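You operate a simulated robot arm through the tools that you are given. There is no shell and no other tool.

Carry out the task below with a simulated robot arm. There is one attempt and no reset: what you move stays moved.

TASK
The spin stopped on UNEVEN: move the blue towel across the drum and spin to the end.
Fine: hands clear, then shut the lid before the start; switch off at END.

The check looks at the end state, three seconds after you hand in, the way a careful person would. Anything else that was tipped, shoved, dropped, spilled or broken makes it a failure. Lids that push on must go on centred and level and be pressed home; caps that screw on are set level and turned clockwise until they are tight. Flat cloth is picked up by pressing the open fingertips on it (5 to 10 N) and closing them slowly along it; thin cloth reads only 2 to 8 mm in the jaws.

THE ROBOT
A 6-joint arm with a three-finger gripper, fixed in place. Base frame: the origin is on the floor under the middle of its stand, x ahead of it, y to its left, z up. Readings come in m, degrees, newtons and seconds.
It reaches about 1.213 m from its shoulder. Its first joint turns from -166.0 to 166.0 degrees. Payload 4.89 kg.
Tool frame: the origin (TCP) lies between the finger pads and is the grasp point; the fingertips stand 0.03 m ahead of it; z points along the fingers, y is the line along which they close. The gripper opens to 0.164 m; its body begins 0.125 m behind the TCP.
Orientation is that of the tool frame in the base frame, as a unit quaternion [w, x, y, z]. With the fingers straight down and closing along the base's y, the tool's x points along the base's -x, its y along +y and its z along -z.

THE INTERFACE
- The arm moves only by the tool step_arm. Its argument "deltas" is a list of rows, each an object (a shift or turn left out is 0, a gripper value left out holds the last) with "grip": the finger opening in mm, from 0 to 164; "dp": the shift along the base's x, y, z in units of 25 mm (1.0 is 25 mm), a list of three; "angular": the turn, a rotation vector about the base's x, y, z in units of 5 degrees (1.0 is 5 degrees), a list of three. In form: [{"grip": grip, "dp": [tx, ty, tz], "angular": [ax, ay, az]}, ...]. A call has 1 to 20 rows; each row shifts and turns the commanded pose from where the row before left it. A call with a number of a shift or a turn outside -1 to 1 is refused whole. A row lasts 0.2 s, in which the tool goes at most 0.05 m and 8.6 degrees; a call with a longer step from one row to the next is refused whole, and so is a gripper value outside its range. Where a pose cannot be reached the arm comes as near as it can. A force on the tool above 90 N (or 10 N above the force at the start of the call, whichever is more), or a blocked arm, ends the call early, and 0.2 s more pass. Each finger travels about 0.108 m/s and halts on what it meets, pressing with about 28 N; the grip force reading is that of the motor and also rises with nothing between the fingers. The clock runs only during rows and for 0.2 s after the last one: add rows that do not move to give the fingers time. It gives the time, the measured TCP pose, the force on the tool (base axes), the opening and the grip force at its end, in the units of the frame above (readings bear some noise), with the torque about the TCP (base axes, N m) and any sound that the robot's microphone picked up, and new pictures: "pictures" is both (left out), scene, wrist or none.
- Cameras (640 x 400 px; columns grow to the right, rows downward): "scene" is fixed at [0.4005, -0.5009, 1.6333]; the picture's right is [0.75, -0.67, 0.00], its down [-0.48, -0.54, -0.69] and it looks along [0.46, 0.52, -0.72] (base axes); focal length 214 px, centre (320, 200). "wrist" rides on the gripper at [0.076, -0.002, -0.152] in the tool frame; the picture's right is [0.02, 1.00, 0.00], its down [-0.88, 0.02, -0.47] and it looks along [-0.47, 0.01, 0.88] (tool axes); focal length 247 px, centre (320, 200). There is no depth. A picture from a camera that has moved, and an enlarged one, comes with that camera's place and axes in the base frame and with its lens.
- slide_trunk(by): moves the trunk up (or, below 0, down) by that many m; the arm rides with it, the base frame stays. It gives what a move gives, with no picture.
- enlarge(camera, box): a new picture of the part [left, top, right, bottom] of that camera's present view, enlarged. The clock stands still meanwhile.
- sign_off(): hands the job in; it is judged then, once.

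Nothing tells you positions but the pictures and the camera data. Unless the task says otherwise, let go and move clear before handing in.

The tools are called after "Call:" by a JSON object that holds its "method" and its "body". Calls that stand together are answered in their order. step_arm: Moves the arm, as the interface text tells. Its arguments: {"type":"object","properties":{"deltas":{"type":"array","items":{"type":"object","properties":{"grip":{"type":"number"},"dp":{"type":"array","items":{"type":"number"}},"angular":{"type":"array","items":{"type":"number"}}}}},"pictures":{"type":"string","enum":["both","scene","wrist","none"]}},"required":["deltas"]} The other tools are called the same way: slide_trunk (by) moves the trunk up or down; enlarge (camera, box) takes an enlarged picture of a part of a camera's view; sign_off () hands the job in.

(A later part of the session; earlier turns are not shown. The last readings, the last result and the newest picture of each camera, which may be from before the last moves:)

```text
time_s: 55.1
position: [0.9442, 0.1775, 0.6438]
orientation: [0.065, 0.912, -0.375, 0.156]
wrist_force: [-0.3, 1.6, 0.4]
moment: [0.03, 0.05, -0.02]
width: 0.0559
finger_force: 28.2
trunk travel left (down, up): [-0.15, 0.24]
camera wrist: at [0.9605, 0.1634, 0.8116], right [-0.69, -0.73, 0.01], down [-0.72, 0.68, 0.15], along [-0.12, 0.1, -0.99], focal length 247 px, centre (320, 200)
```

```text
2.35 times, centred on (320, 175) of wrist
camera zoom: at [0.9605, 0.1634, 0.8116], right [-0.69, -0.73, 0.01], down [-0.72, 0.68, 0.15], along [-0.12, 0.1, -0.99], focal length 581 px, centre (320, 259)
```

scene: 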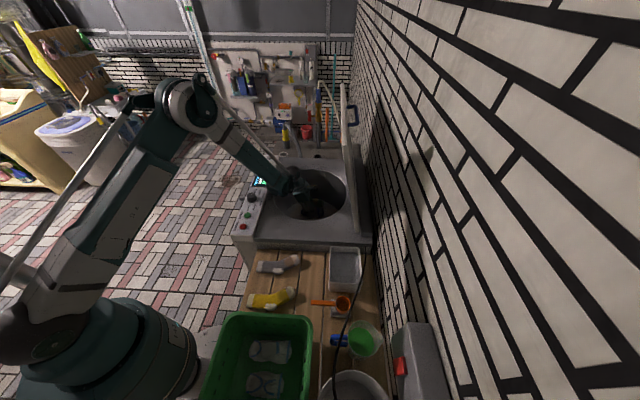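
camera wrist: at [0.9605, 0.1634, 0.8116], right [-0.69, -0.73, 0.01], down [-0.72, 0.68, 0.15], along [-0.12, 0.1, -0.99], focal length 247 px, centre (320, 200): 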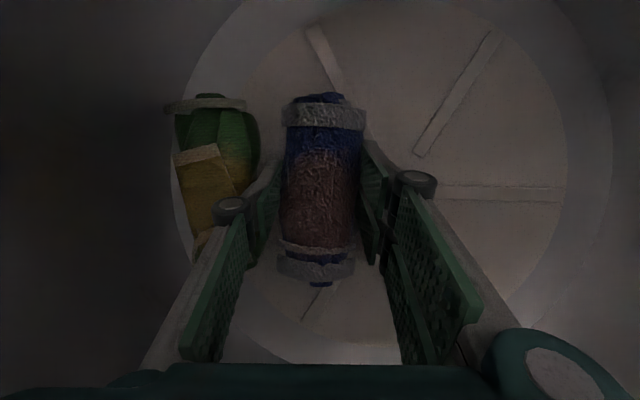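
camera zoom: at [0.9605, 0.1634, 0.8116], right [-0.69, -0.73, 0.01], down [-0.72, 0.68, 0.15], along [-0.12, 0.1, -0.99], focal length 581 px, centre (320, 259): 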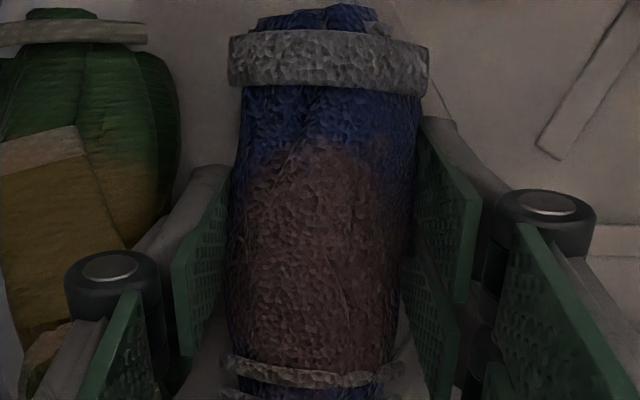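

The roll is held at 56 mm with 28 N, and the green roll hasn't moved. I'll lift 50 mm and check the grip.

Call:
{"method": "step_arm", "body": {"deltas": [{"dp": [0, 0, 0.4]}, {"dp": [0, 0, 0.6]}, {"dp": [0, 0, 0.6]}, {"dp": [0, 0, 0.4]}, {"dp": [0, 0, 0]}]}}

Call:
{"method": "enlarge", "body": {"camera": "wrist", "box": [180, 60, 460, 260]}}

Call:
{"method": "enlarge", "body": {"camera": "scene", "box": [270, 140, 370, 230]}}

```text
time_s: 56.3
position: [0.9434, 0.1775, 0.6935]
orientation: [0.066, 0.912, -0.374, 0.157]
wrist_force: [0.3, 0.2, 0.0]
moment: [0.03, 0.0, 0.0]
width: 0.0398
finger_force: 0.2
trunk travel left (down, up): [-0.15, 0.24]
camera wrist: at [0.9605, 0.1635, 0.8616], right [-0.69, -0.73, 0.01], down [-0.72, 0.68, 0.15], along [-0.12, 0.1, -0.99], focal length 247 px, centre (320, 200)
```

scene: 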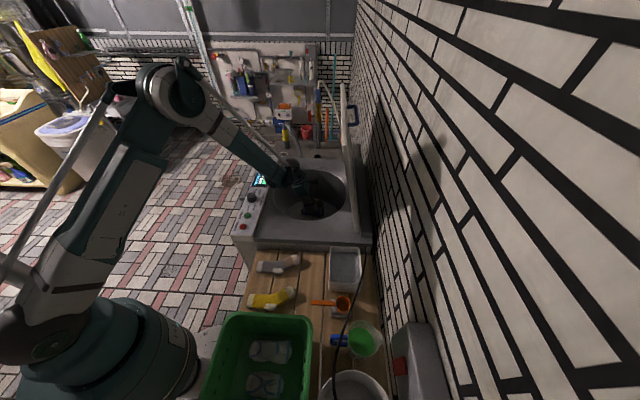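
wrist: 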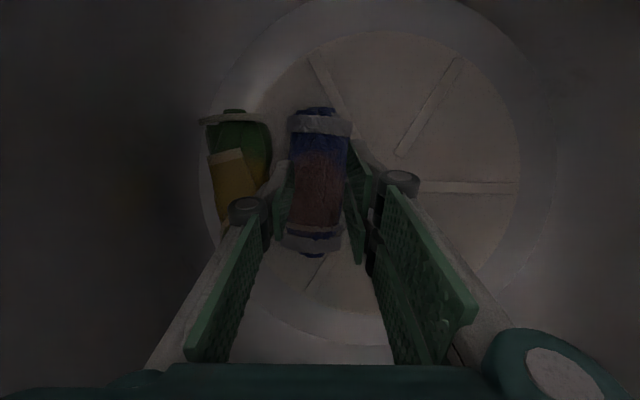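

```text
2.00 times, centred on (320, 160) of wrist
camera zoom: at [0.9605, 0.1635, 0.8616], right [-0.69, -0.73, 0.01], down [-0.72, 0.68, 0.15], along [-0.12, 0.1, -0.99], focal length 494 px, centre (320, 280)
```

zoom: 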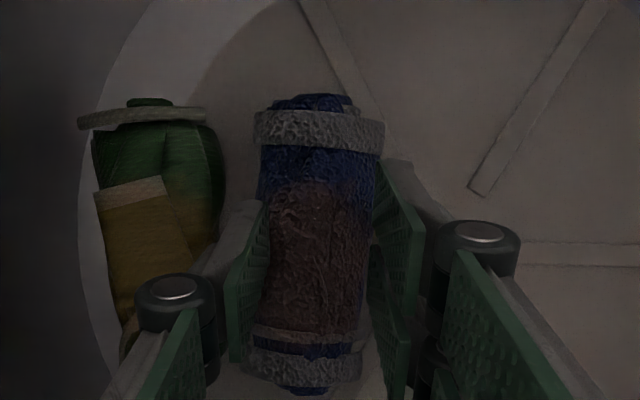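

```text
4.44 times, centred on (320, 185) of scene
camera zoom: at [0.4005, -0.5009, 1.6333], right [0.75, -0.67, 0.0], down [-0.48, -0.54, -0.69], along [0.46, 0.52, -0.72], focal length 953 px, centre (320, 267)
```

zoom: 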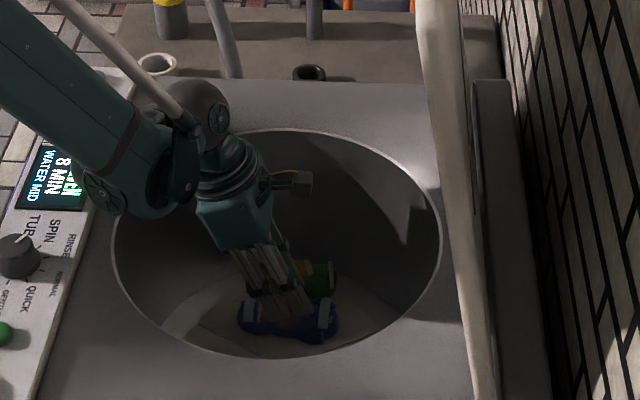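

The fingers slid off the top of the roll; it's still in place but I held it too high. I'll straddle it again and use the finger to slide it about 5 cm toward the centre, away from the green roll. Then there'll be room to grip lower.

Call:
{"method": "step_arm", "body": {"deltas": [{"grip": 68, "dp": [0, 0, 0]}, {"dp": [0, 0, 0]}, {"dp": [0, 0, -0.6]}, {"dp": [0, 0, -0.6]}, {"dp": [0, 0, -0.5]}, {"dp": [0, 0, -0.35]}, {"dp": [-0.2, -0.2, 0]}, {"dp": [-0.3, -0.3, 0]}, {"dp": [-0.3, -0.3, 0]}, {"dp": [-0.3, -0.3, 0]}, {"dp": [-0.3, -0.3, 0]}, {"dp": [0, 0, 0]}]}}

Call:
{"method": "enlarge", "body": {"camera": "wrist", "box": [180, 60, 460, 260]}}

```text
time_s: 58.9
position: [0.9074, 0.1427, 0.6413]
orientation: [0.065, 0.912, -0.374, 0.158]
wrist_force: [1.4, 1.0, -0.4]
moment: [0.04, 0.01, -0.03]
width: 0.0683
finger_force: 0.8
trunk travel left (down, up): [-0.15, 0.24]
camera wrist: at [0.9257, 0.1286, 0.8107], right [-0.69, -0.73, 0.01], down [-0.72, 0.68, 0.15], along [-0.12, 0.1, -0.99], focal length 247 px, centre (320, 200)
```

scene: 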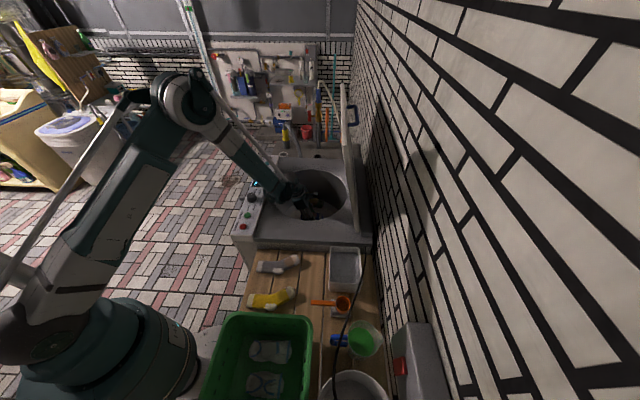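
wrist: 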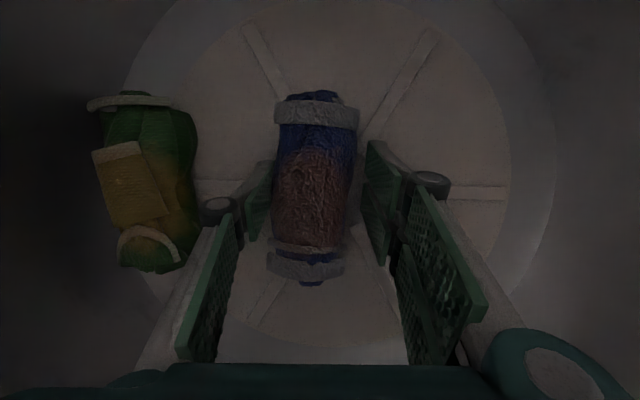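

```text
2.00 times, centred on (320, 160) of wrist
camera zoom: at [0.9257, 0.1286, 0.8107], right [-0.69, -0.73, 0.01], down [-0.72, 0.68, 0.15], along [-0.12, 0.1, -0.99], focal length 494 px, centre (320, 280)
```

zoom: 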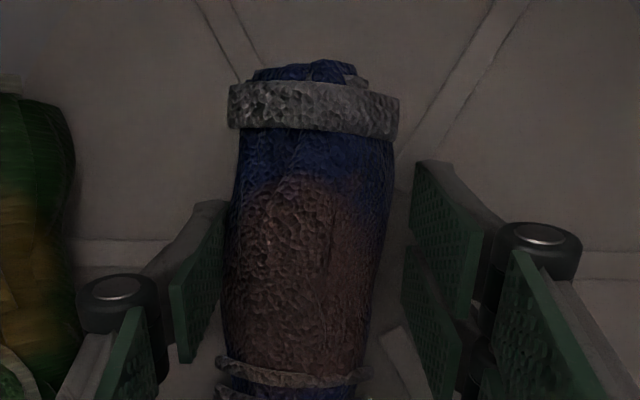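

The blue roll slid easily, under 2 N, and the green roll stayed where it was. Since it slides this freely, I'll keep sweeping it across the floor toward the opposite side.

Call:
{"method": "step_arm", "body": {"deltas": [{"dp": [-0.3, -0.3, 0]}, {"dp": [-0.35, -0.35, 0]}, {"dp": [-0.35, -0.35, 0]}, {"dp": [-0.35, -0.35, 0]}, {"dp": [-0.35, -0.35, 0]}, {"dp": [-0.35, -0.35, 0]}, {"dp": [0, 0, 0]}]}}

Call:
{"method": "enlarge", "body": {"camera": "wrist", "box": [180, 60, 460, 260]}}

Call:
{"method": "enlarge", "body": {"camera": "scene", "box": [250, 130, 370, 240]}}

```text
time_s: 60.5
position: [0.8581, 0.0916, 0.6412]
orientation: [0.066, 0.911, -0.375, 0.157]
wrist_force: [0.9, -0.2, 0.7]
moment: [0.01, -0.03, 0.02]
width: 0.0684
finger_force: 0.9
trunk travel left (down, up): [-0.15, 0.24]
camera wrist: at [0.8744, 0.0774, 0.8107], right [-0.69, -0.73, 0.01], down [-0.72, 0.68, 0.15], along [-0.12, 0.1, -0.99], focal length 247 px, centre (320, 200)
```

scene: 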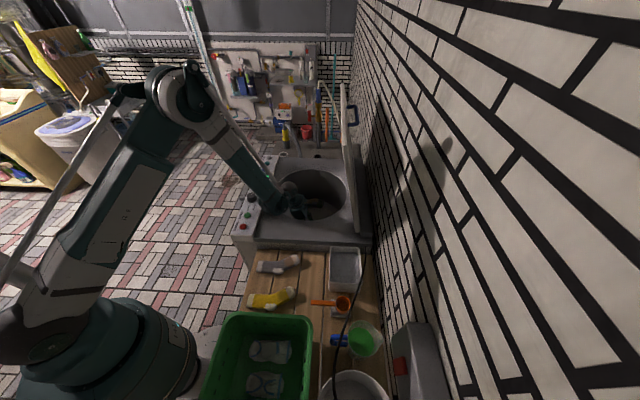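
wrist: 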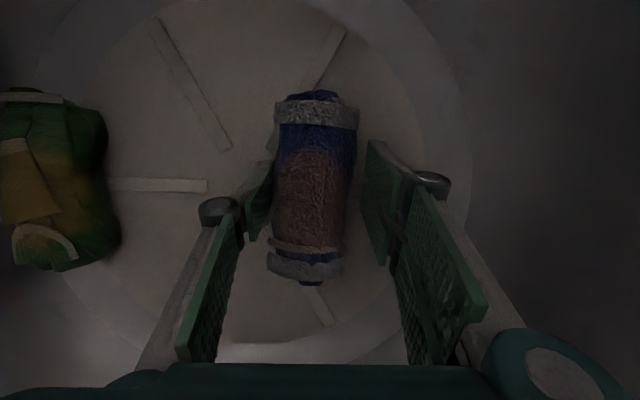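

```text
2.00 times, centred on (320, 160) of wrist
camera zoom: at [0.8744, 0.0774, 0.8107], right [-0.69, -0.73, 0.01], down [-0.72, 0.68, 0.15], along [-0.12, 0.1, -0.99], focal length 494 px, centre (320, 280)
```

zoom: 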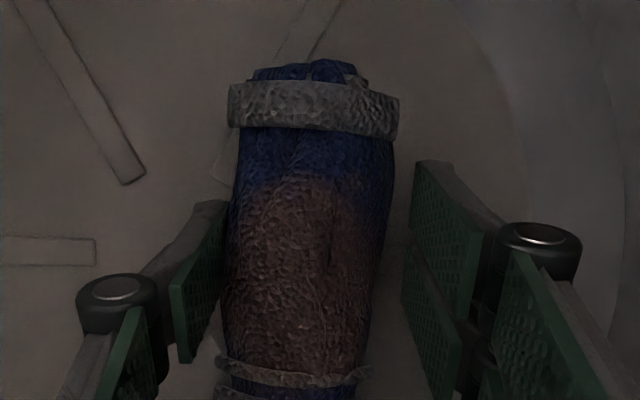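

```text
3.64 times, centred on (310, 185) of scene
camera zoom: at [0.4005, -0.5009, 1.6333], right [0.75, -0.67, 0.0], down [-0.48, -0.54, -0.69], along [0.46, 0.52, -0.72], focal length 780 px, centre (356, 254)
```

zoom: 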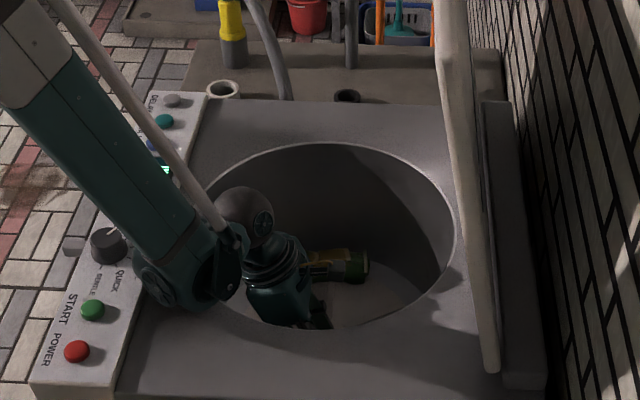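

The blue roll is now past the centre. Before going closer to the far wall I'll lean the gripper body 15° back toward the centre so it stays clear of the drum wall.

Call:
{"method": "step_arm", "body": {"deltas": [{"dp": [0, 0, 0.1], "angular": [-0.707, 0.707, 0]}, {"dp": [0, 0, 0.1], "angular": [-0.707, 0.707, 0]}, {"dp": [0, 0, 0.1], "angular": [-0.707, 0.707, 0]}, {"dp": [0, 0, 0]}]}}

Call:
{"method": "enlarge", "body": {"camera": "wrist", "box": [180, 60, 460, 260]}}

Call:
{"method": "enlarge", "body": {"camera": "scene", "box": [220, 100, 370, 250]}}

```text
time_s: 61.5
position: [0.8567, 0.092, 0.6501]
orientation: [0.184, 0.912, -0.35, 0.106]
wrist_force: [0.5, -0.8, 0.4]
moment: [0.01, 0.01, -0.01]
width: 0.0681
finger_force: 0.0
trunk travel left (down, up): [-0.15, 0.24]
camera wrist: at [0.905, 0.1078, 0.8122], right [-0.66, -0.7, 0.27], down [-0.69, 0.71, 0.15], along [-0.3, -0.08, -0.95], focal length 247 px, centre (320, 200)
```

scene: 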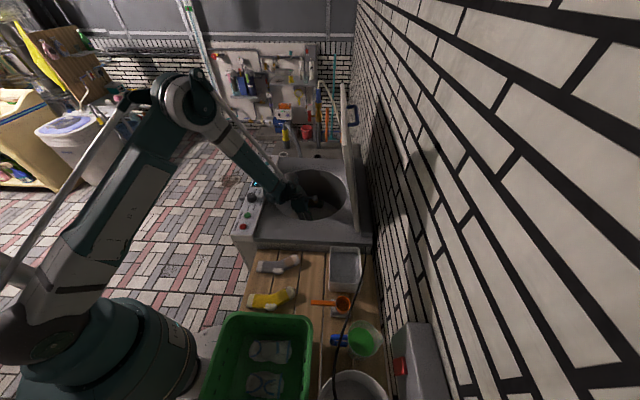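
wrist: 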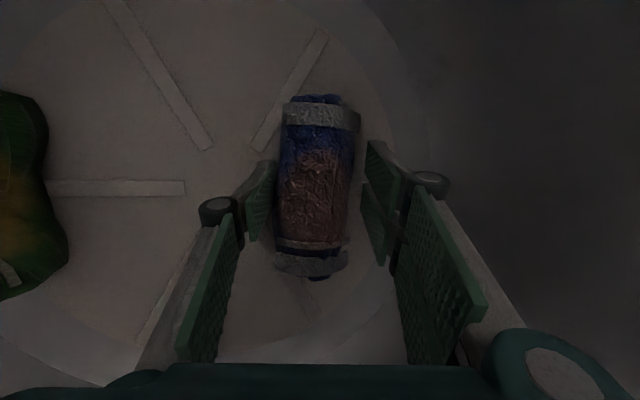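

```text
2.00 times, centred on (320, 160) of wrist
camera zoom: at [0.905, 0.1078, 0.8122], right [-0.66, -0.7, 0.27], down [-0.69, 0.71, 0.15], along [-0.3, -0.08, -0.95], focal length 494 px, centre (320, 280)
```

zoom: 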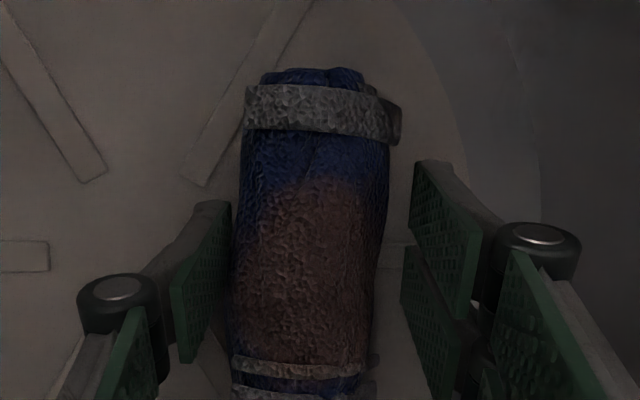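

```text
2.67 times, centred on (295, 175) of scene
camera zoom: at [0.4005, -0.5009, 1.6333], right [0.75, -0.67, 0.0], down [-0.48, -0.54, -0.69], along [0.46, 0.52, -0.72], focal length 572 px, centre (387, 267)
```

zoom: 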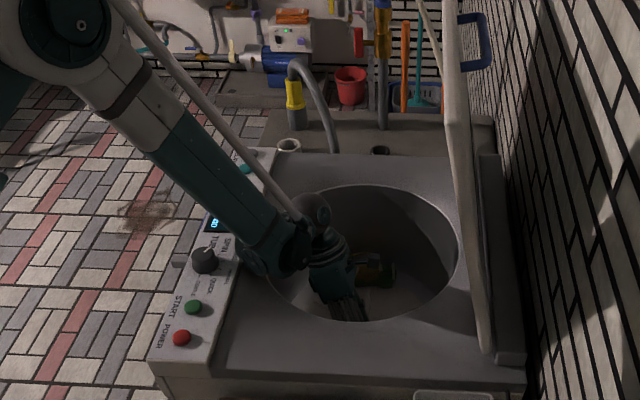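

There's clearance all round. I'll continue sweeping toward the far side in small steps.

Call:
{"method": "step_arm", "body": {"deltas": [{"dp": [-0.25, -0.25, 0]}, {"dp": [-0.3, -0.3, 0]}, {"dp": [-0.3, -0.3, 0]}, {"dp": [-0.3, -0.3, 0]}, {"dp": [0, 0, 0]}]}}

Call:
{"method": "enlarge", "body": {"camera": "wrist", "box": [180, 60, 460, 260]}}

Call:
{"method": "enlarge", "body": {"camera": "scene", "box": [220, 100, 370, 250]}}

```text
time_s: 62.7
position: [0.8285, 0.0612, 0.6492]
orientation: [0.183, 0.912, -0.35, 0.107]
wrist_force: [0.3, 0.7, 0.9]
moment: [0.04, -0.02, 0.02]
width: 0.0681
finger_force: 0.1
trunk travel left (down, up): [-0.15, 0.24]
camera wrist: at [0.8766, 0.0785, 0.8121], right [-0.66, -0.7, 0.27], down [-0.69, 0.71, 0.15], along [-0.3, -0.08, -0.95], focal length 247 px, centre (320, 200)
```

scene: 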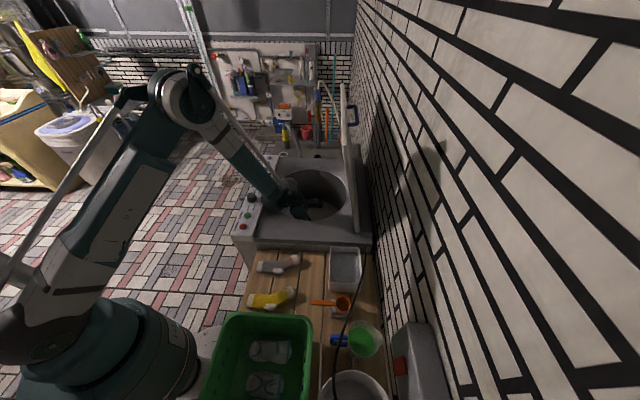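
wrist: 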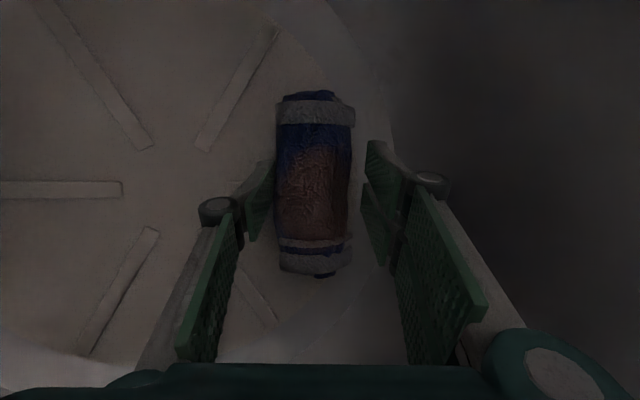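

```text
2.00 times, centred on (320, 160) of wrist
camera zoom: at [0.8766, 0.0785, 0.8121], right [-0.66, -0.7, 0.27], down [-0.69, 0.71, 0.15], along [-0.3, -0.08, -0.95], focal length 494 px, centre (320, 280)
```

zoom: 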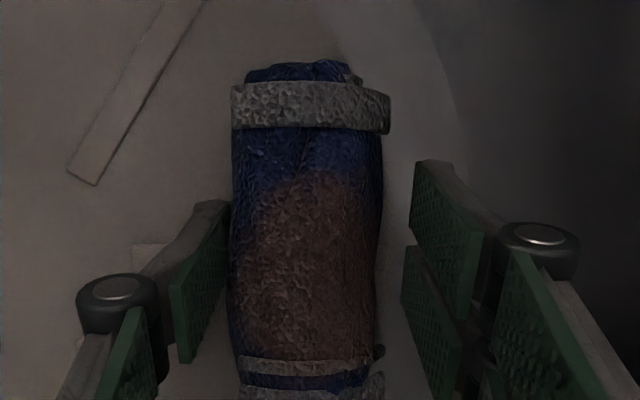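

```text
2.67 times, centred on (295, 175) of scene
camera zoom: at [0.4005, -0.5009, 1.6333], right [0.75, -0.67, 0.0], down [-0.48, -0.54, -0.69], along [0.46, 0.52, -0.72], focal length 572 px, centre (387, 267)
```

zoom: 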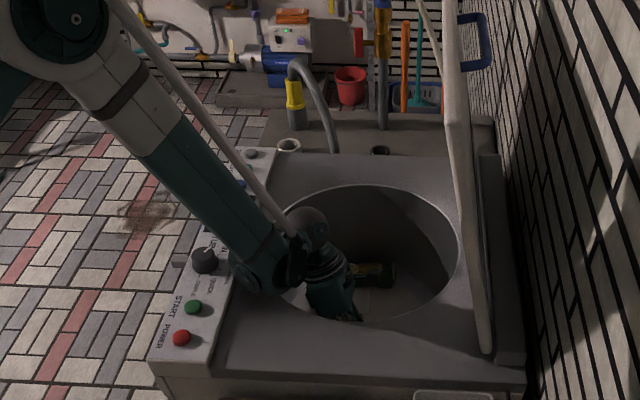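

No contact anywhere and the roll follows. I'll do two more small steps to mirror the green roll's position.

Call:
{"method": "step_arm", "body": {"deltas": [{"dp": [-0.25, -0.25, 0]}, {"dp": [-0.25, -0.25, 0]}, {"dp": [-0.15, -0.15, 0]}, {"dp": [0, 0, 0]}]}}

Call:
{"method": "enlarge", "body": {"camera": "wrist", "box": [180, 60, 460, 260]}}

Call:
{"method": "enlarge", "body": {"camera": "scene", "box": [220, 130, 340, 250]}}

```text
time_s: 63.7
position: [0.8127, 0.045, 0.651]
orientation: [0.183, 0.913, -0.35, 0.107]
wrist_force: [1.3, 1.2, -0.5]
moment: [0.03, -0.01, -0.01]
width: 0.0684
finger_force: 0.2
trunk travel left (down, up): [-0.15, 0.24]
camera wrist: at [0.8611, 0.0629, 0.8129], right [-0.66, -0.7, 0.27], down [-0.69, 0.71, 0.15], along [-0.3, -0.08, -0.95], focal length 247 px, centre (320, 200)
```

scene: 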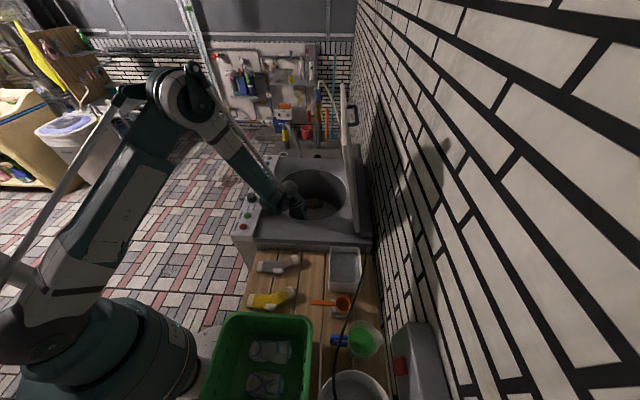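
wrist: 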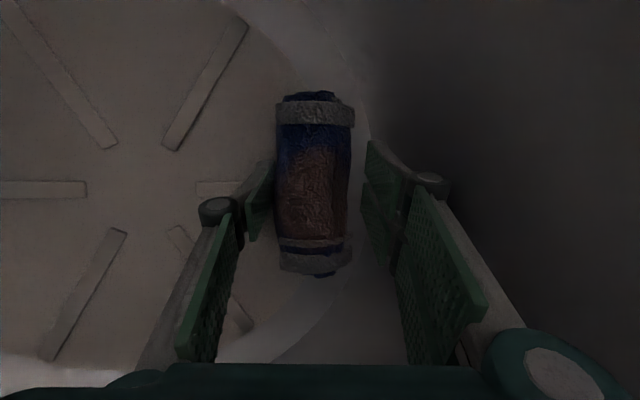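

```text
2.00 times, centred on (320, 160) of wrist
camera zoom: at [0.8611, 0.0629, 0.8129], right [-0.66, -0.7, 0.27], down [-0.69, 0.71, 0.15], along [-0.3, -0.08, -0.95], focal length 494 px, centre (320, 280)
```

zoom: 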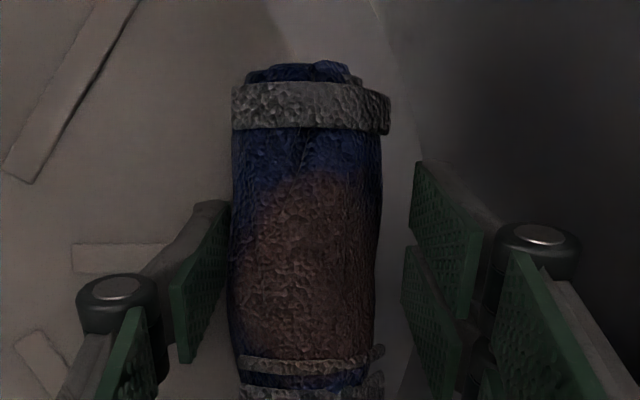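

```text
3.33 times, centred on (280, 190) of scene
camera zoom: at [0.4005, -0.5009, 1.6333], right [0.75, -0.67, 0.0], down [-0.48, -0.54, -0.69], along [0.46, 0.52, -0.72], focal length 715 px, centre (453, 233)
```

zoom: 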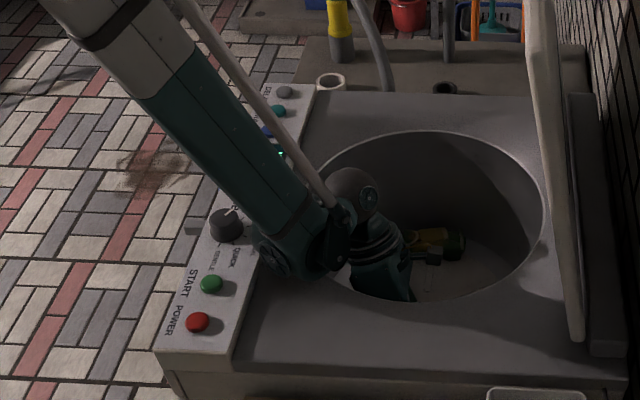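

The blue roll is now at the opposite edge of the drum floor, mirroring the green one. I'll centre the fingers around it so they don't drag, then withdraw along the tool axis.

Call:
{"method": "step_arm", "body": {"deltas": [{"grip": 72, "dp": [0.08, 0.08, 0]}, {"dp": [-0.033, 0.2, 0.456]}, {"dp": [-0.067, 0.409, 0.912]}, {"dp": [-0.067, 0.409, 0.912]}, {"dp": [-0.067, 0.409, 0.912]}, {"dp": [-0.067, 0.409, 0.912]}, {"dp": [0, 0, 0]}]}}

Call:
{"method": "enlarge", "body": {"camera": "wrist", "box": [120, 0, 520, 260]}}

Call:
{"method": "enlarge", "body": {"camera": "scene", "box": [220, 100, 370, 250]}}

```text
time_s: 65.3
position: [0.8079, 0.0956, 0.7527]
orientation: [0.183, 0.912, -0.351, 0.107]
wrist_force: [0.3, 0.1, -0.6]
moment: [0.06, 0.03, 0.01]
width: 0.0719
finger_force: 0.1
trunk travel left (down, up): [-0.15, 0.24]
camera wrist: at [0.8553, 0.1119, 0.9153], right [-0.66, -0.7, 0.27], down [-0.69, 0.71, 0.15], along [-0.3, -0.08, -0.95], focal length 247 px, centre (320, 200)
```

scene: 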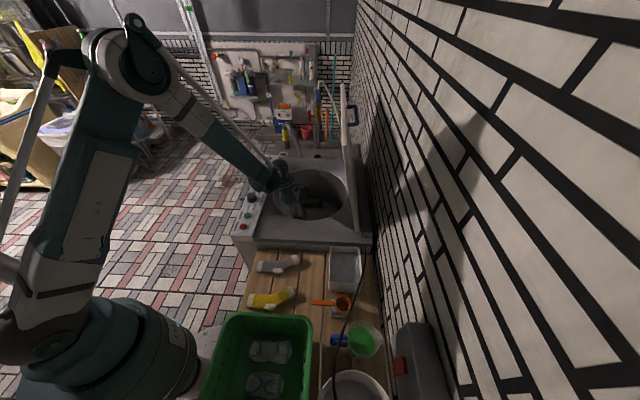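
wrist: 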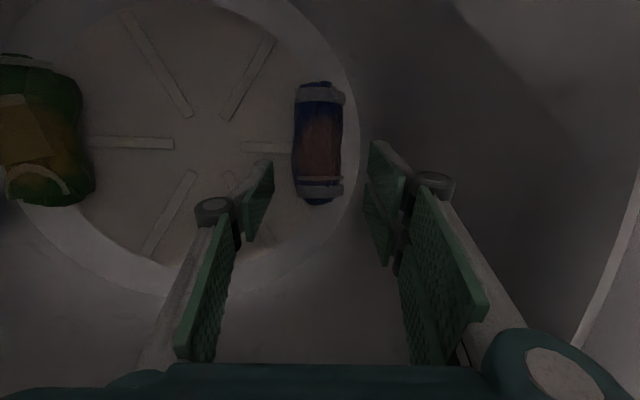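

```text
1.54 times, centred on (320, 130) of wrist
camera zoom: at [0.8553, 0.1119, 0.9153], right [-0.66, -0.7, 0.27], down [-0.69, 0.71, 0.15], along [-0.3, -0.08, -0.95], focal length 380 px, centre (320, 308)
```

zoom: 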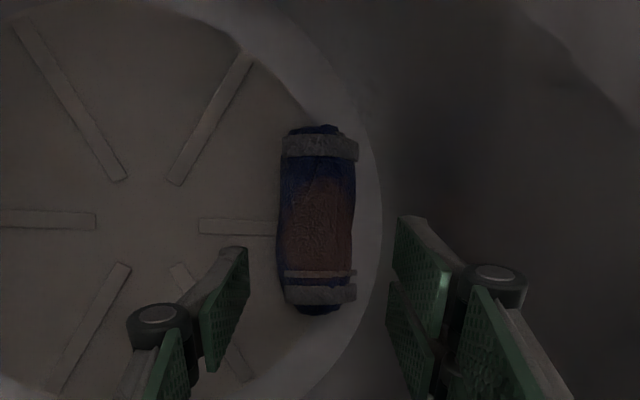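

```text
2.67 times, centred on (295, 175) of scene
camera zoom: at [0.4005, -0.5009, 1.6333], right [0.75, -0.67, 0.0], down [-0.48, -0.54, -0.69], along [0.46, 0.52, -0.72], focal length 572 px, centre (387, 267)
```

zoom: 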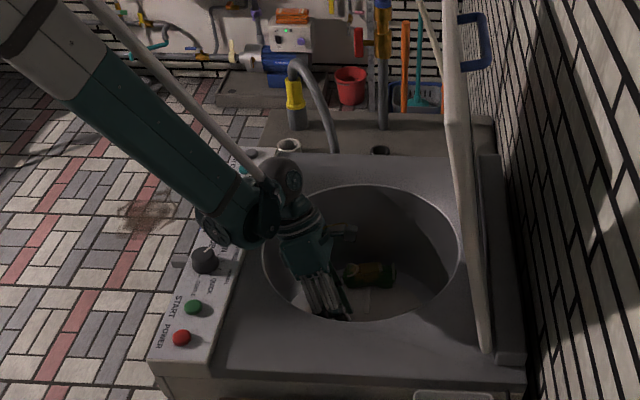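

The blue roll now lies on the opposite side of the drum from the green one and both are still. I'll straighten the lean, rise out of the drum and close the fingers.

Call:
{"method": "step_arm", "body": {"deltas": [{"dp": [0, 0, 1], "angular": [0.707, -0.707, 0]}, {"dp": [0, 0, 1], "angular": [0.707, -0.707, 0]}, {"dp": [0, 0, 1], "angular": [0.707, -0.707, 0]}, {"dp": [0, 0, 1]}, {"dp": [0, 0, 1]}, {"dp": [0, 0, 1]}, {"dp": [0, 0, 1]}, {"dp": [0, 0, 1]}, {"dp": [0, 0, 1]}, {"dp": [0, 0, 1]}, {"dp": [0, 0, 1]}, {"dp": [0, 0, 1]}, {"dp": [0, 0, 1]}, {"dp": [0, 0, 1]}, {"dp": [0, 0, 1]}, {"dp": [0, 0, 1]}, {"dp": [0, 0, 0]}]}}

Call:
{"method": "enlarge", "body": {"camera": "wrist", "box": [200, 60, 440, 260]}}

Call:
{"method": "enlarge", "body": {"camera": "scene", "box": [270, 150, 370, 240]}}

```text
time_s: 68.9
position: [0.8067, 0.093, 1.1526]
orientation: [0.065, 0.912, -0.374, 0.157]
wrist_force: [0.3, -0.8, 0.2]
moment: [0.02, -0.03, 0.01]
width: 0.0722
finger_force: 0.1
trunk travel left (down, up): [-0.15, 0.24]
camera wrist: at [0.8237, 0.0798, 1.3213], right [-0.69, -0.73, 0.01], down [-0.72, 0.68, 0.15], along [-0.12, 0.1, -0.99], focal length 247 px, centre (320, 200)
```

scene: 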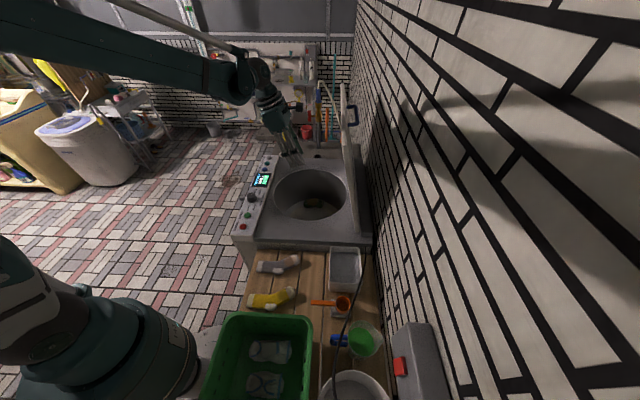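
wrist: 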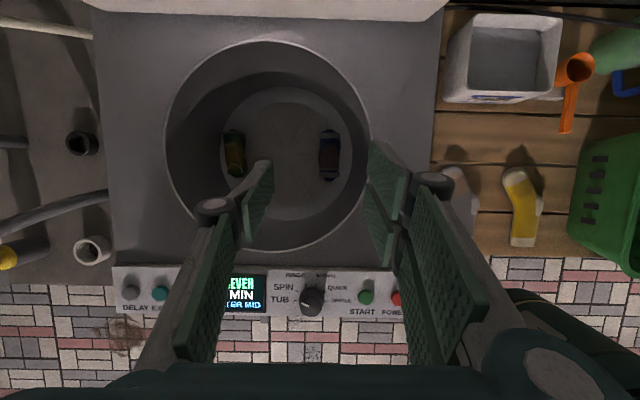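

```text
2.00 times, centred on (320, 160) of wrist
camera zoom: at [0.8237, 0.0798, 1.3213], right [-0.69, -0.73, 0.01], down [-0.72, 0.68, 0.15], along [-0.12, 0.1, -0.99], focal length 494 px, centre (320, 280)
```

zoom: 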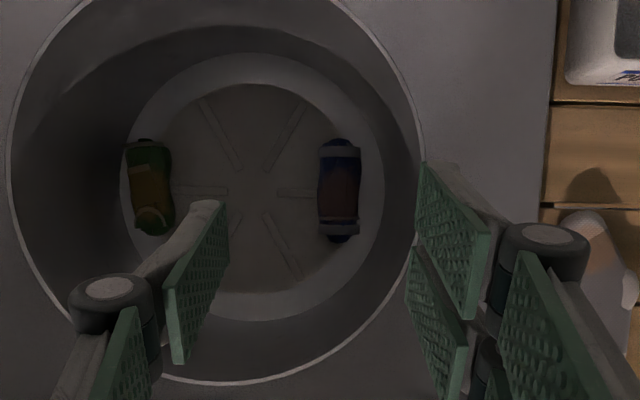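

```text
4.44 times, centred on (320, 195) of scene
camera zoom: at [0.4005, -0.5009, 1.6333], right [0.75, -0.67, 0.0], down [-0.48, -0.54, -0.69], along [0.46, 0.52, -0.72], focal length 953 px, centre (320, 222)
```

zoom: 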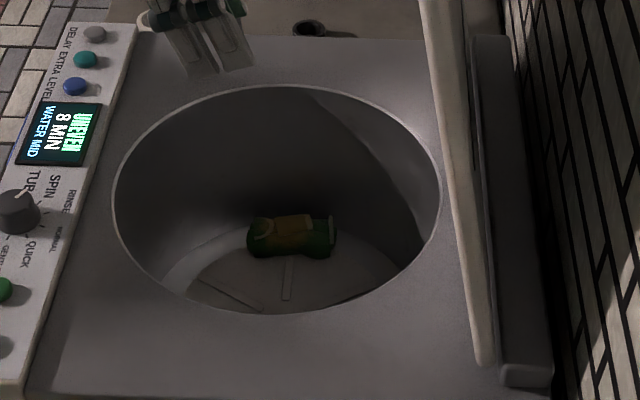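

The two rolls now sit symmetrically on opposite sides of the drum. Next is the lid: I'll close the fingers, rise above its edge, and pass over to its outer side, left of the handle, to push it shut from behind.

Call:
{"method": "step_arm", "body": {"deltas": [{"grip": 4, "dp": [-0.3, -0.3, 1]}, {"dp": [-0.3, -0.3, 1]}, {"dp": [-0.4, -0.4, 1]}, {"dp": [0, 0, 1]}, {"dp": [0, 0, 1]}, {"dp": [0, 0, 1]}, {"dp": [0, 0, 1]}, {"dp": [0, 0, 1]}, {"dp": [0, 0, 1]}, {"dp": [0, 0, 1]}, {"dp": [0, 0, 0.8]}, {"dp": [0.8, -0.8, 0]}, {"dp": [0.8, -0.8, 0]}, {"dp": [0.8, -0.8, 0]}, {"dp": [0.8, -0.8, 0]}, {"dp": [0.8, -0.8, 0]}, {"dp": [0, 0, 0]}]}}

Call:
{"method": "enlarge", "body": {"camera": "scene", "box": [250, 20, 430, 200]}}

```text
time_s: 72.5
position: [0.8822, -0.0311, 1.4234]
orientation: [0.066, 0.912, -0.375, 0.156]
wrist_force: [1.4, -0.8, -0.8]
moment: [0.02, 0.1, -0.01]
width: 0.0037
finger_force: 0.1
trunk travel left (down, up): [-0.15, 0.24]
camera wrist: at [0.9007, -0.0446, 1.5917], right [-0.69, -0.73, 0.01], down [-0.72, 0.68, 0.15], along [-0.12, 0.1, -0.99], focal length 247 px, centre (320, 200)
```

scene: 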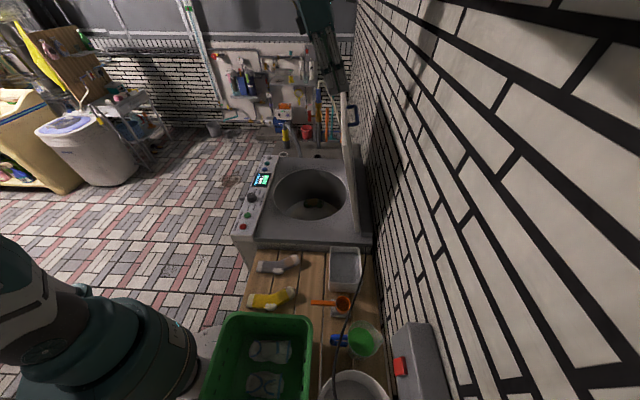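
wrist: 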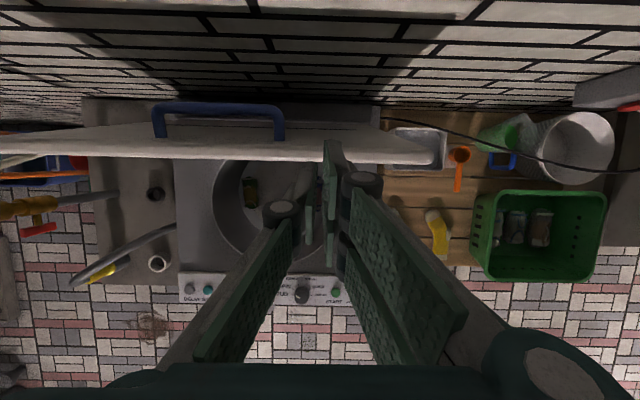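

```text
2.22 times, centred on (340, 110) of scene
camera zoom: at [0.4005, -0.5009, 1.6333], right [0.75, -0.67, 0.0], down [-0.48, -0.54, -0.69], along [0.46, 0.52, -0.72], focal length 477 px, centre (276, 400)
```

zoom: 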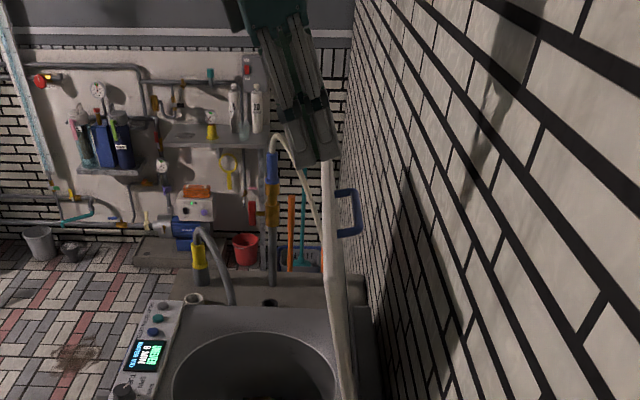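

I have a clear top view: the lid's upper edge is at about n = 0.677, the handle bar at about 0.735 and the wall beyond 0.86. I'll move to the outer side and lower the closed fingers behind the edge.

Call:
{"method": "step_arm", "body": {"deltas": [{"dp": [0.7, -0.7, 0]}, {"dp": [0.7, -0.7, 0]}, {"dp": [0.7, -0.7, 0]}, {"dp": [0.7, -0.7, 0]}, {"dp": [0, 0, -0.8]}, {"dp": [0, 0, -0.8]}, {"dp": [0, 0, -0.8]}, {"dp": [0, 0, -0.8]}, {"dp": [0, 0, -0.8]}, {"dp": [0, 0, -0.8]}, {"dp": [0, 0, -0.7]}, {"dp": [0, 0, 0]}]}}

Call:
{"method": "enlarge", "body": {"camera": "scene", "box": [250, 20, 430, 200]}}

```text
time_s: 75.1
position: [0.9532, -0.1011, 1.2845]
orientation: [0.066, 0.911, -0.375, 0.157]
wrist_force: [-0.3, 0.0, 0.6]
moment: [0.02, 0.0, -0.01]
width: 0.0038
finger_force: 0.0
trunk travel left (down, up): [-0.15, 0.24]
camera wrist: at [0.9693, -0.115, 1.4528], right [-0.69, -0.73, 0.01], down [-0.72, 0.68, 0.15], along [-0.12, 0.1, -0.99], focal length 247 px, centre (320, 200)
```

scene: 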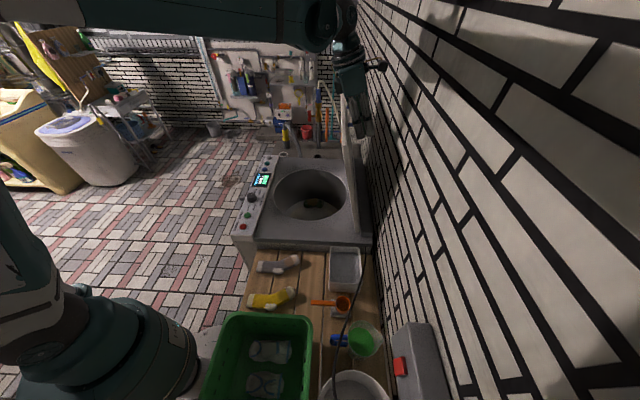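
wrist: 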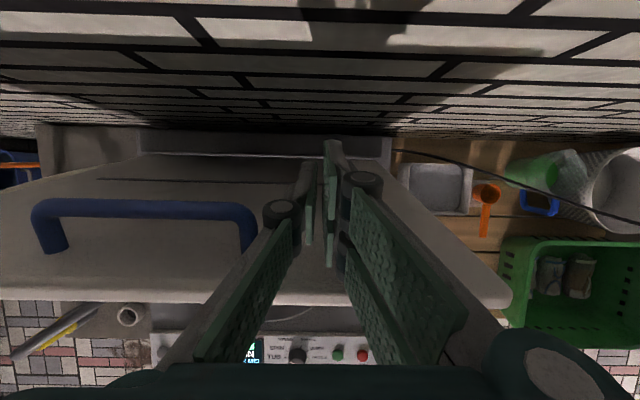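

```text
2.22 times, centred on (340, 110) of scene
camera zoom: at [0.4005, -0.5009, 1.6333], right [0.75, -0.67, 0.0], down [-0.48, -0.54, -0.69], along [0.46, 0.52, -0.72], focal length 477 px, centre (276, 400)
```

zoom: 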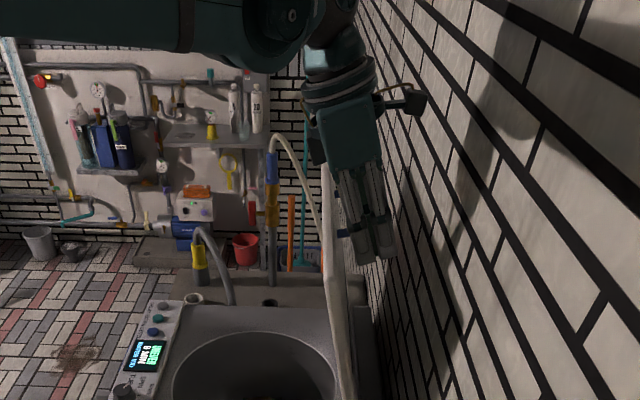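

The fingers are behind the lid with no contact, well left of the handle. I'll push it forward gently and start it down its arc.

Call:
{"method": "step_arm", "body": {"deltas": [{"dp": [-0.5, 0.5, 0]}, {"dp": [-0.5, 0.5, 0]}, {"dp": [-0.5, 0.5, 0]}, {"dp": [-0.5, 0.5, 0]}, {"dp": [-0.53, 0.53, 0]}, {"dp": [-0.5, 0.5, -0.3]}, {"dp": [0, 0, 0]}]}}

Call:
{"method": "enlarge", "body": {"camera": "scene", "box": [230, 20, 410, 200]}}

```text
time_s: 76.7
position: [0.8765, -0.026, 1.2781]
orientation: [0.065, 0.912, -0.374, 0.157]
wrist_force: [0.2, 0.1, -0.2]
moment: [0.02, 0.01, 0.02]
width: 0.0038
finger_force: 0.0
trunk travel left (down, up): [-0.15, 0.24]
camera wrist: at [0.8935, -0.0396, 1.4467], right [-0.69, -0.73, 0.01], down [-0.72, 0.68, 0.15], along [-0.12, 0.1, -0.99], focal length 247 px, centre (320, 200)
```

scene: 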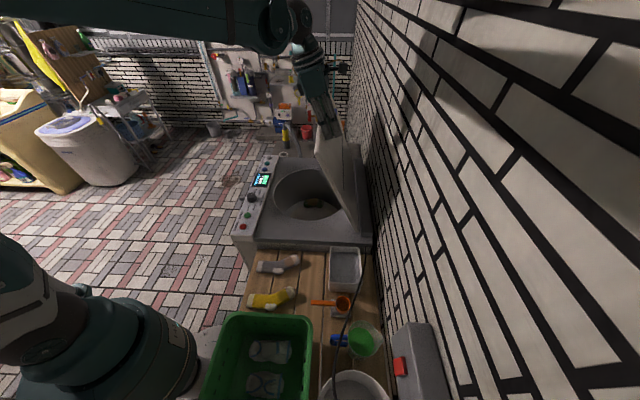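
wrist: 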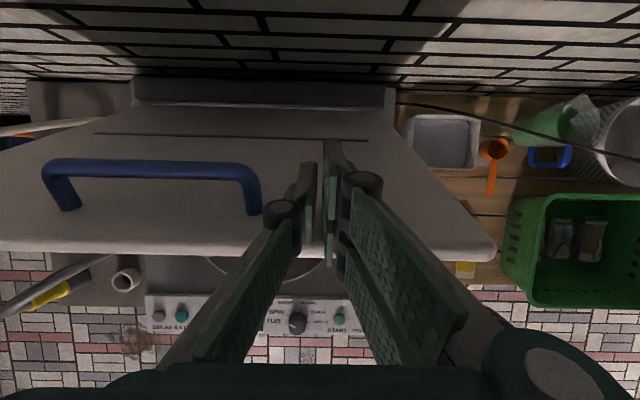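

```text
2.22 times, centred on (320, 110) of scene
camera zoom: at [0.4005, -0.5009, 1.6333], right [0.75, -0.67, 0.0], down [-0.48, -0.54, -0.69], along [0.46, 0.52, -0.72], focal length 477 px, centre (320, 400)
```

zoom: 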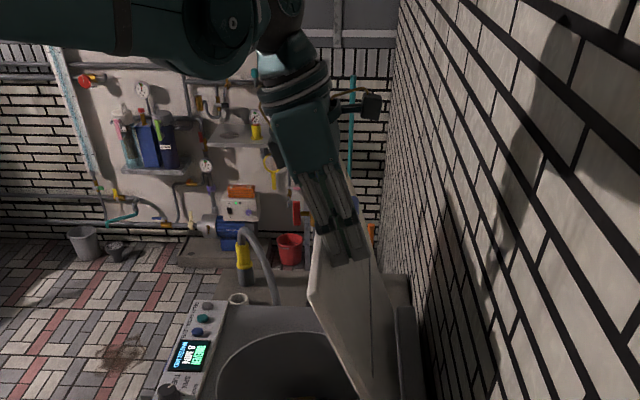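

The lid follows with practically no force. I'll continue down the arc to about 30° open.

Call:
{"method": "step_arm", "body": {"deltas": [{"dp": [-0.435, 0.435, -0.31]}, {"dp": [-0.435, 0.435, -0.31]}, {"dp": [-0.435, 0.435, -0.31]}, {"dp": [-0.537, 0.537, -0.525]}, {"dp": [-0.537, 0.537, -0.525]}, {"dp": [-0.537, 0.537, -0.525]}, {"dp": [-0.471, 0.471, -0.648]}, {"dp": [-0.471, 0.471, -0.648]}, {"dp": [-0.471, 0.471, -0.648]}, {"dp": [-0.387, 0.387, -0.76]}, {"dp": [-0.387, 0.387, -0.76]}, {"dp": [-0.387, 0.387, -0.76]}, {"dp": [0, 0, 0]}]}}

Call:
{"method": "enlarge", "body": {"camera": "scene", "box": [220, 60, 400, 240]}}

```text
time_s: 79.5
position: [0.7377, 0.1132, 1.108]
orientation: [0.065, 0.912, -0.374, 0.157]
wrist_force: [-0.1, -0.8, -0.6]
moment: [0.02, -0.01, -0.02]
width: 0.0038
finger_force: 0.0
trunk travel left (down, up): [-0.15, 0.24]
camera wrist: at [0.7552, 0.0989, 1.2774], right [-0.69, -0.73, 0.01], down [-0.72, 0.68, 0.15], along [-0.12, 0.1, -0.99], focal length 247 px, centre (320, 200)
```

scene: 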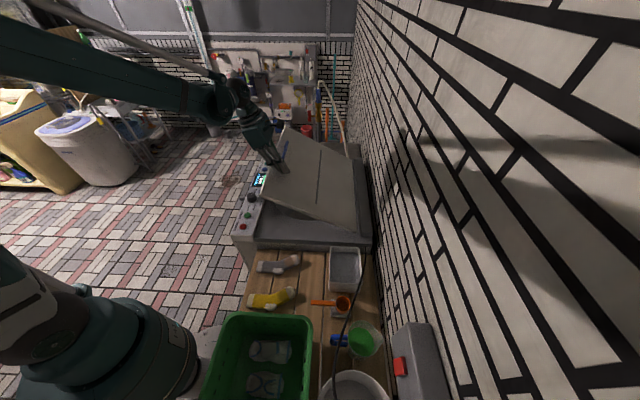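
wrist: 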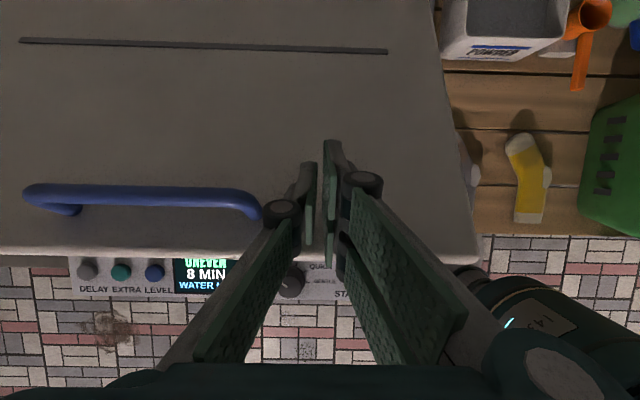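

```text
2.22 times, centred on (310, 150) of scene
camera zoom: at [0.4005, -0.5009, 1.6333], right [0.75, -0.67, 0.0], down [-0.48, -0.54, -0.69], along [0.46, 0.52, -0.72], focal length 477 px, centre (342, 311)
```

zoom: 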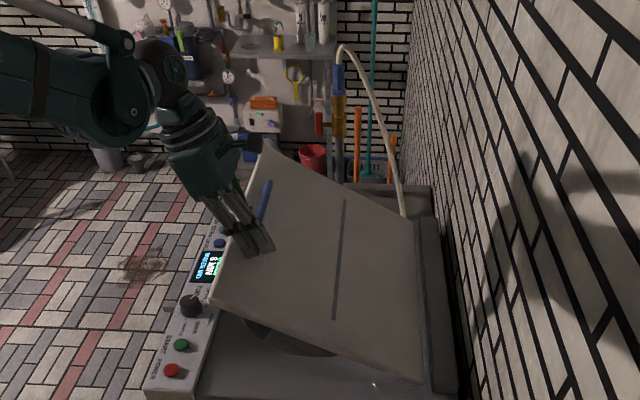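

The lid is at about 30° and tracking the fingers. I'll take it down nearly shut, slowing at the end.

Call:
{"method": "step_arm", "body": {"deltas": [{"dp": [-0.26, 0.26, -0.807]}, {"dp": [-0.26, 0.26, -0.807]}, {"dp": [-0.26, 0.26, -0.807]}, {"dp": [-0.179, 0.179, -0.7]}, {"dp": [-0.179, 0.179, -0.7]}, {"dp": [-0.179, 0.179, -0.7]}, {"dp": [-0.1, 0.1, -0.6]}, {"dp": [-0.05, 0.05, -0.5]}, {"dp": [-0.05, 0.05, -0.5]}, {"dp": [0, 0, 0]}]}}

Call:
{"method": "enlarge", "body": {"camera": "scene", "box": [220, 90, 400, 260]}}

```text
time_s: 81.7
position: [0.7011, 0.1508, 0.9552]
orientation: [0.065, 0.912, -0.373, 0.157]
wrist_force: [-0.2, -0.2, 0.6]
moment: [-0.01, 0.01, 0.04]
width: 0.004
finger_force: 0.1
trunk travel left (down, up): [-0.15, 0.24]
camera wrist: at [0.7178, 0.1366, 1.1236], right [-0.69, -0.73, 0.01], down [-0.72, 0.68, 0.15], along [-0.12, 0.1, -0.99], focal length 247 px, centre (320, 200)
```

scene: 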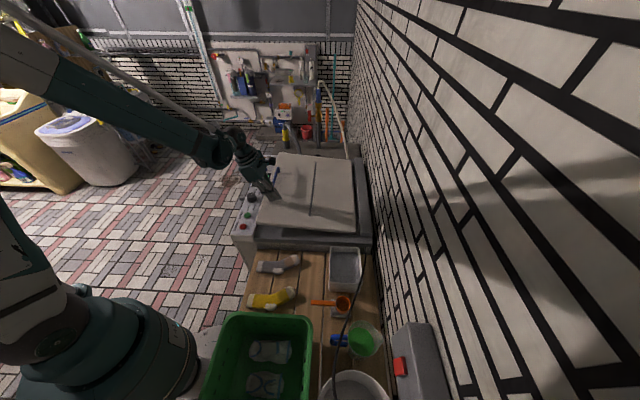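
wrist: 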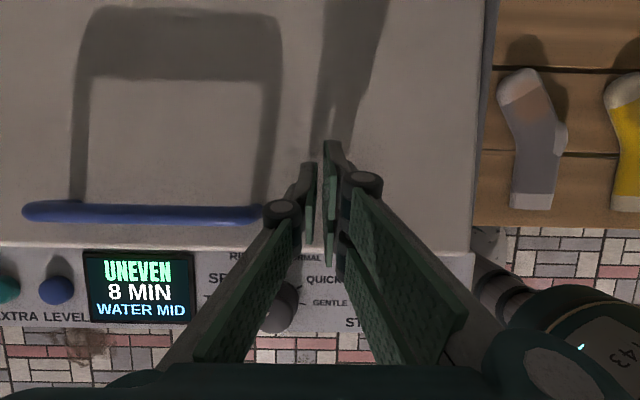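

```text
2.35 times, centred on (310, 175) of scene
camera zoom: at [0.4005, -0.5009, 1.6333], right [0.75, -0.67, 0.0], down [-0.48, -0.54, -0.69], along [0.46, 0.52, -0.72], focal length 505 px, centre (344, 259)
```

zoom: 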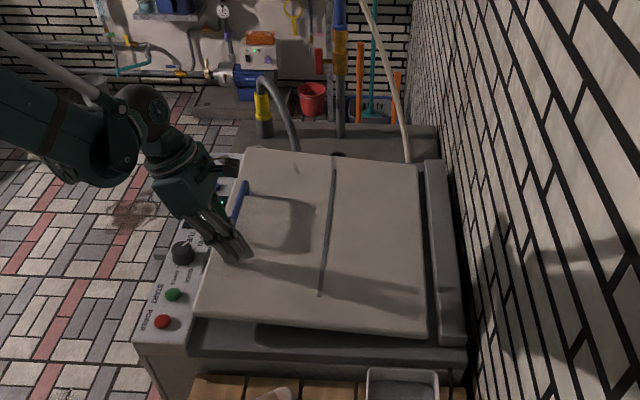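

The lid is about 6° from closed. I'll lower the rest of the way and press lightly until it seats.

Call:
{"method": "step_arm", "body": {"deltas": [{"dp": [0, 0, -0.5]}, {"dp": [0, 0, -0.5]}, {"dp": [0, 0, -0.4]}, {"dp": [0, 0, -0.2]}, {"dp": [0, 0, -0.15]}, {"dp": [0, 0, 0]}]}}

Call:
{"method": "enlarge", "body": {"camera": "scene", "box": [220, 90, 400, 260]}}

```text
time_s: 83.2
position: [0.6997, 0.1491, 0.9161]
orientation: [0.066, 0.911, -0.375, 0.159]
wrist_force: [-14.0, -0.2, 73.2]
moment: [0.86, 1.65, 0.17]
width: 0.0007
finger_force: 0.1
trunk travel left (down, up): [-0.15, 0.24]
stopped in row 6: the force on the tool passed its limit at 92 N (the readings are from after the stop); the commanded pose is now the measured one
camera wrist: at [0.7161, 0.1352, 1.0856], right [-0.69, -0.73, 0.01], down [-0.72, 0.68, 0.15], along [-0.11, 0.09, -0.99], focal length 247 px, centre (320, 200)
```

scene: 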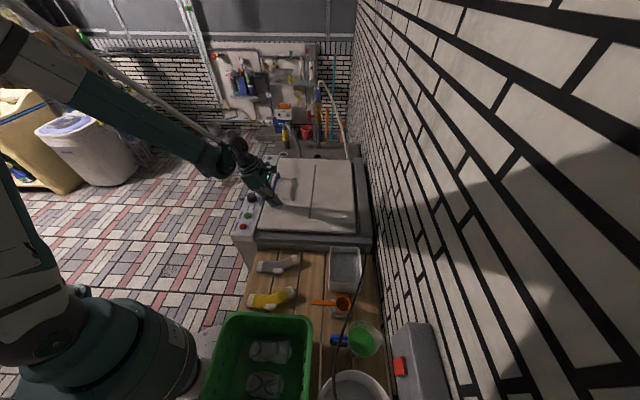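
wrist: 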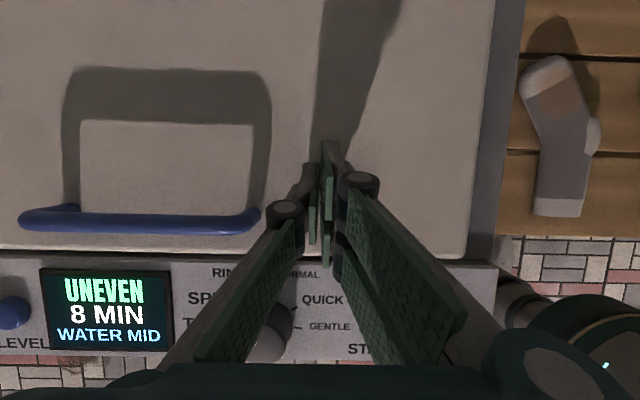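

```text
2.35 times, centred on (310, 175) of scene
camera zoom: at [0.4005, -0.5009, 1.6333], right [0.75, -0.67, 0.0], down [-0.48, -0.54, -0.69], along [0.46, 0.52, -0.72], focal length 505 px, centre (344, 259)
```

zoom: 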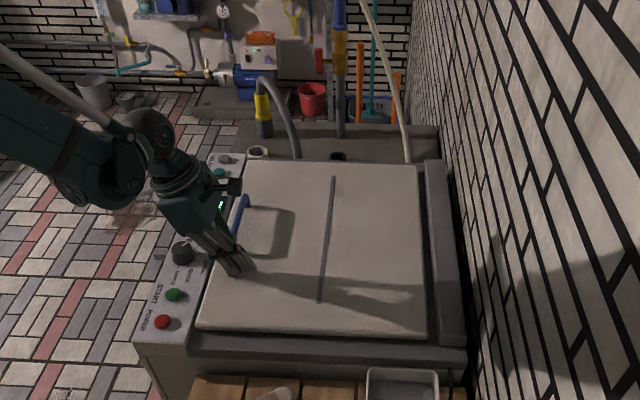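

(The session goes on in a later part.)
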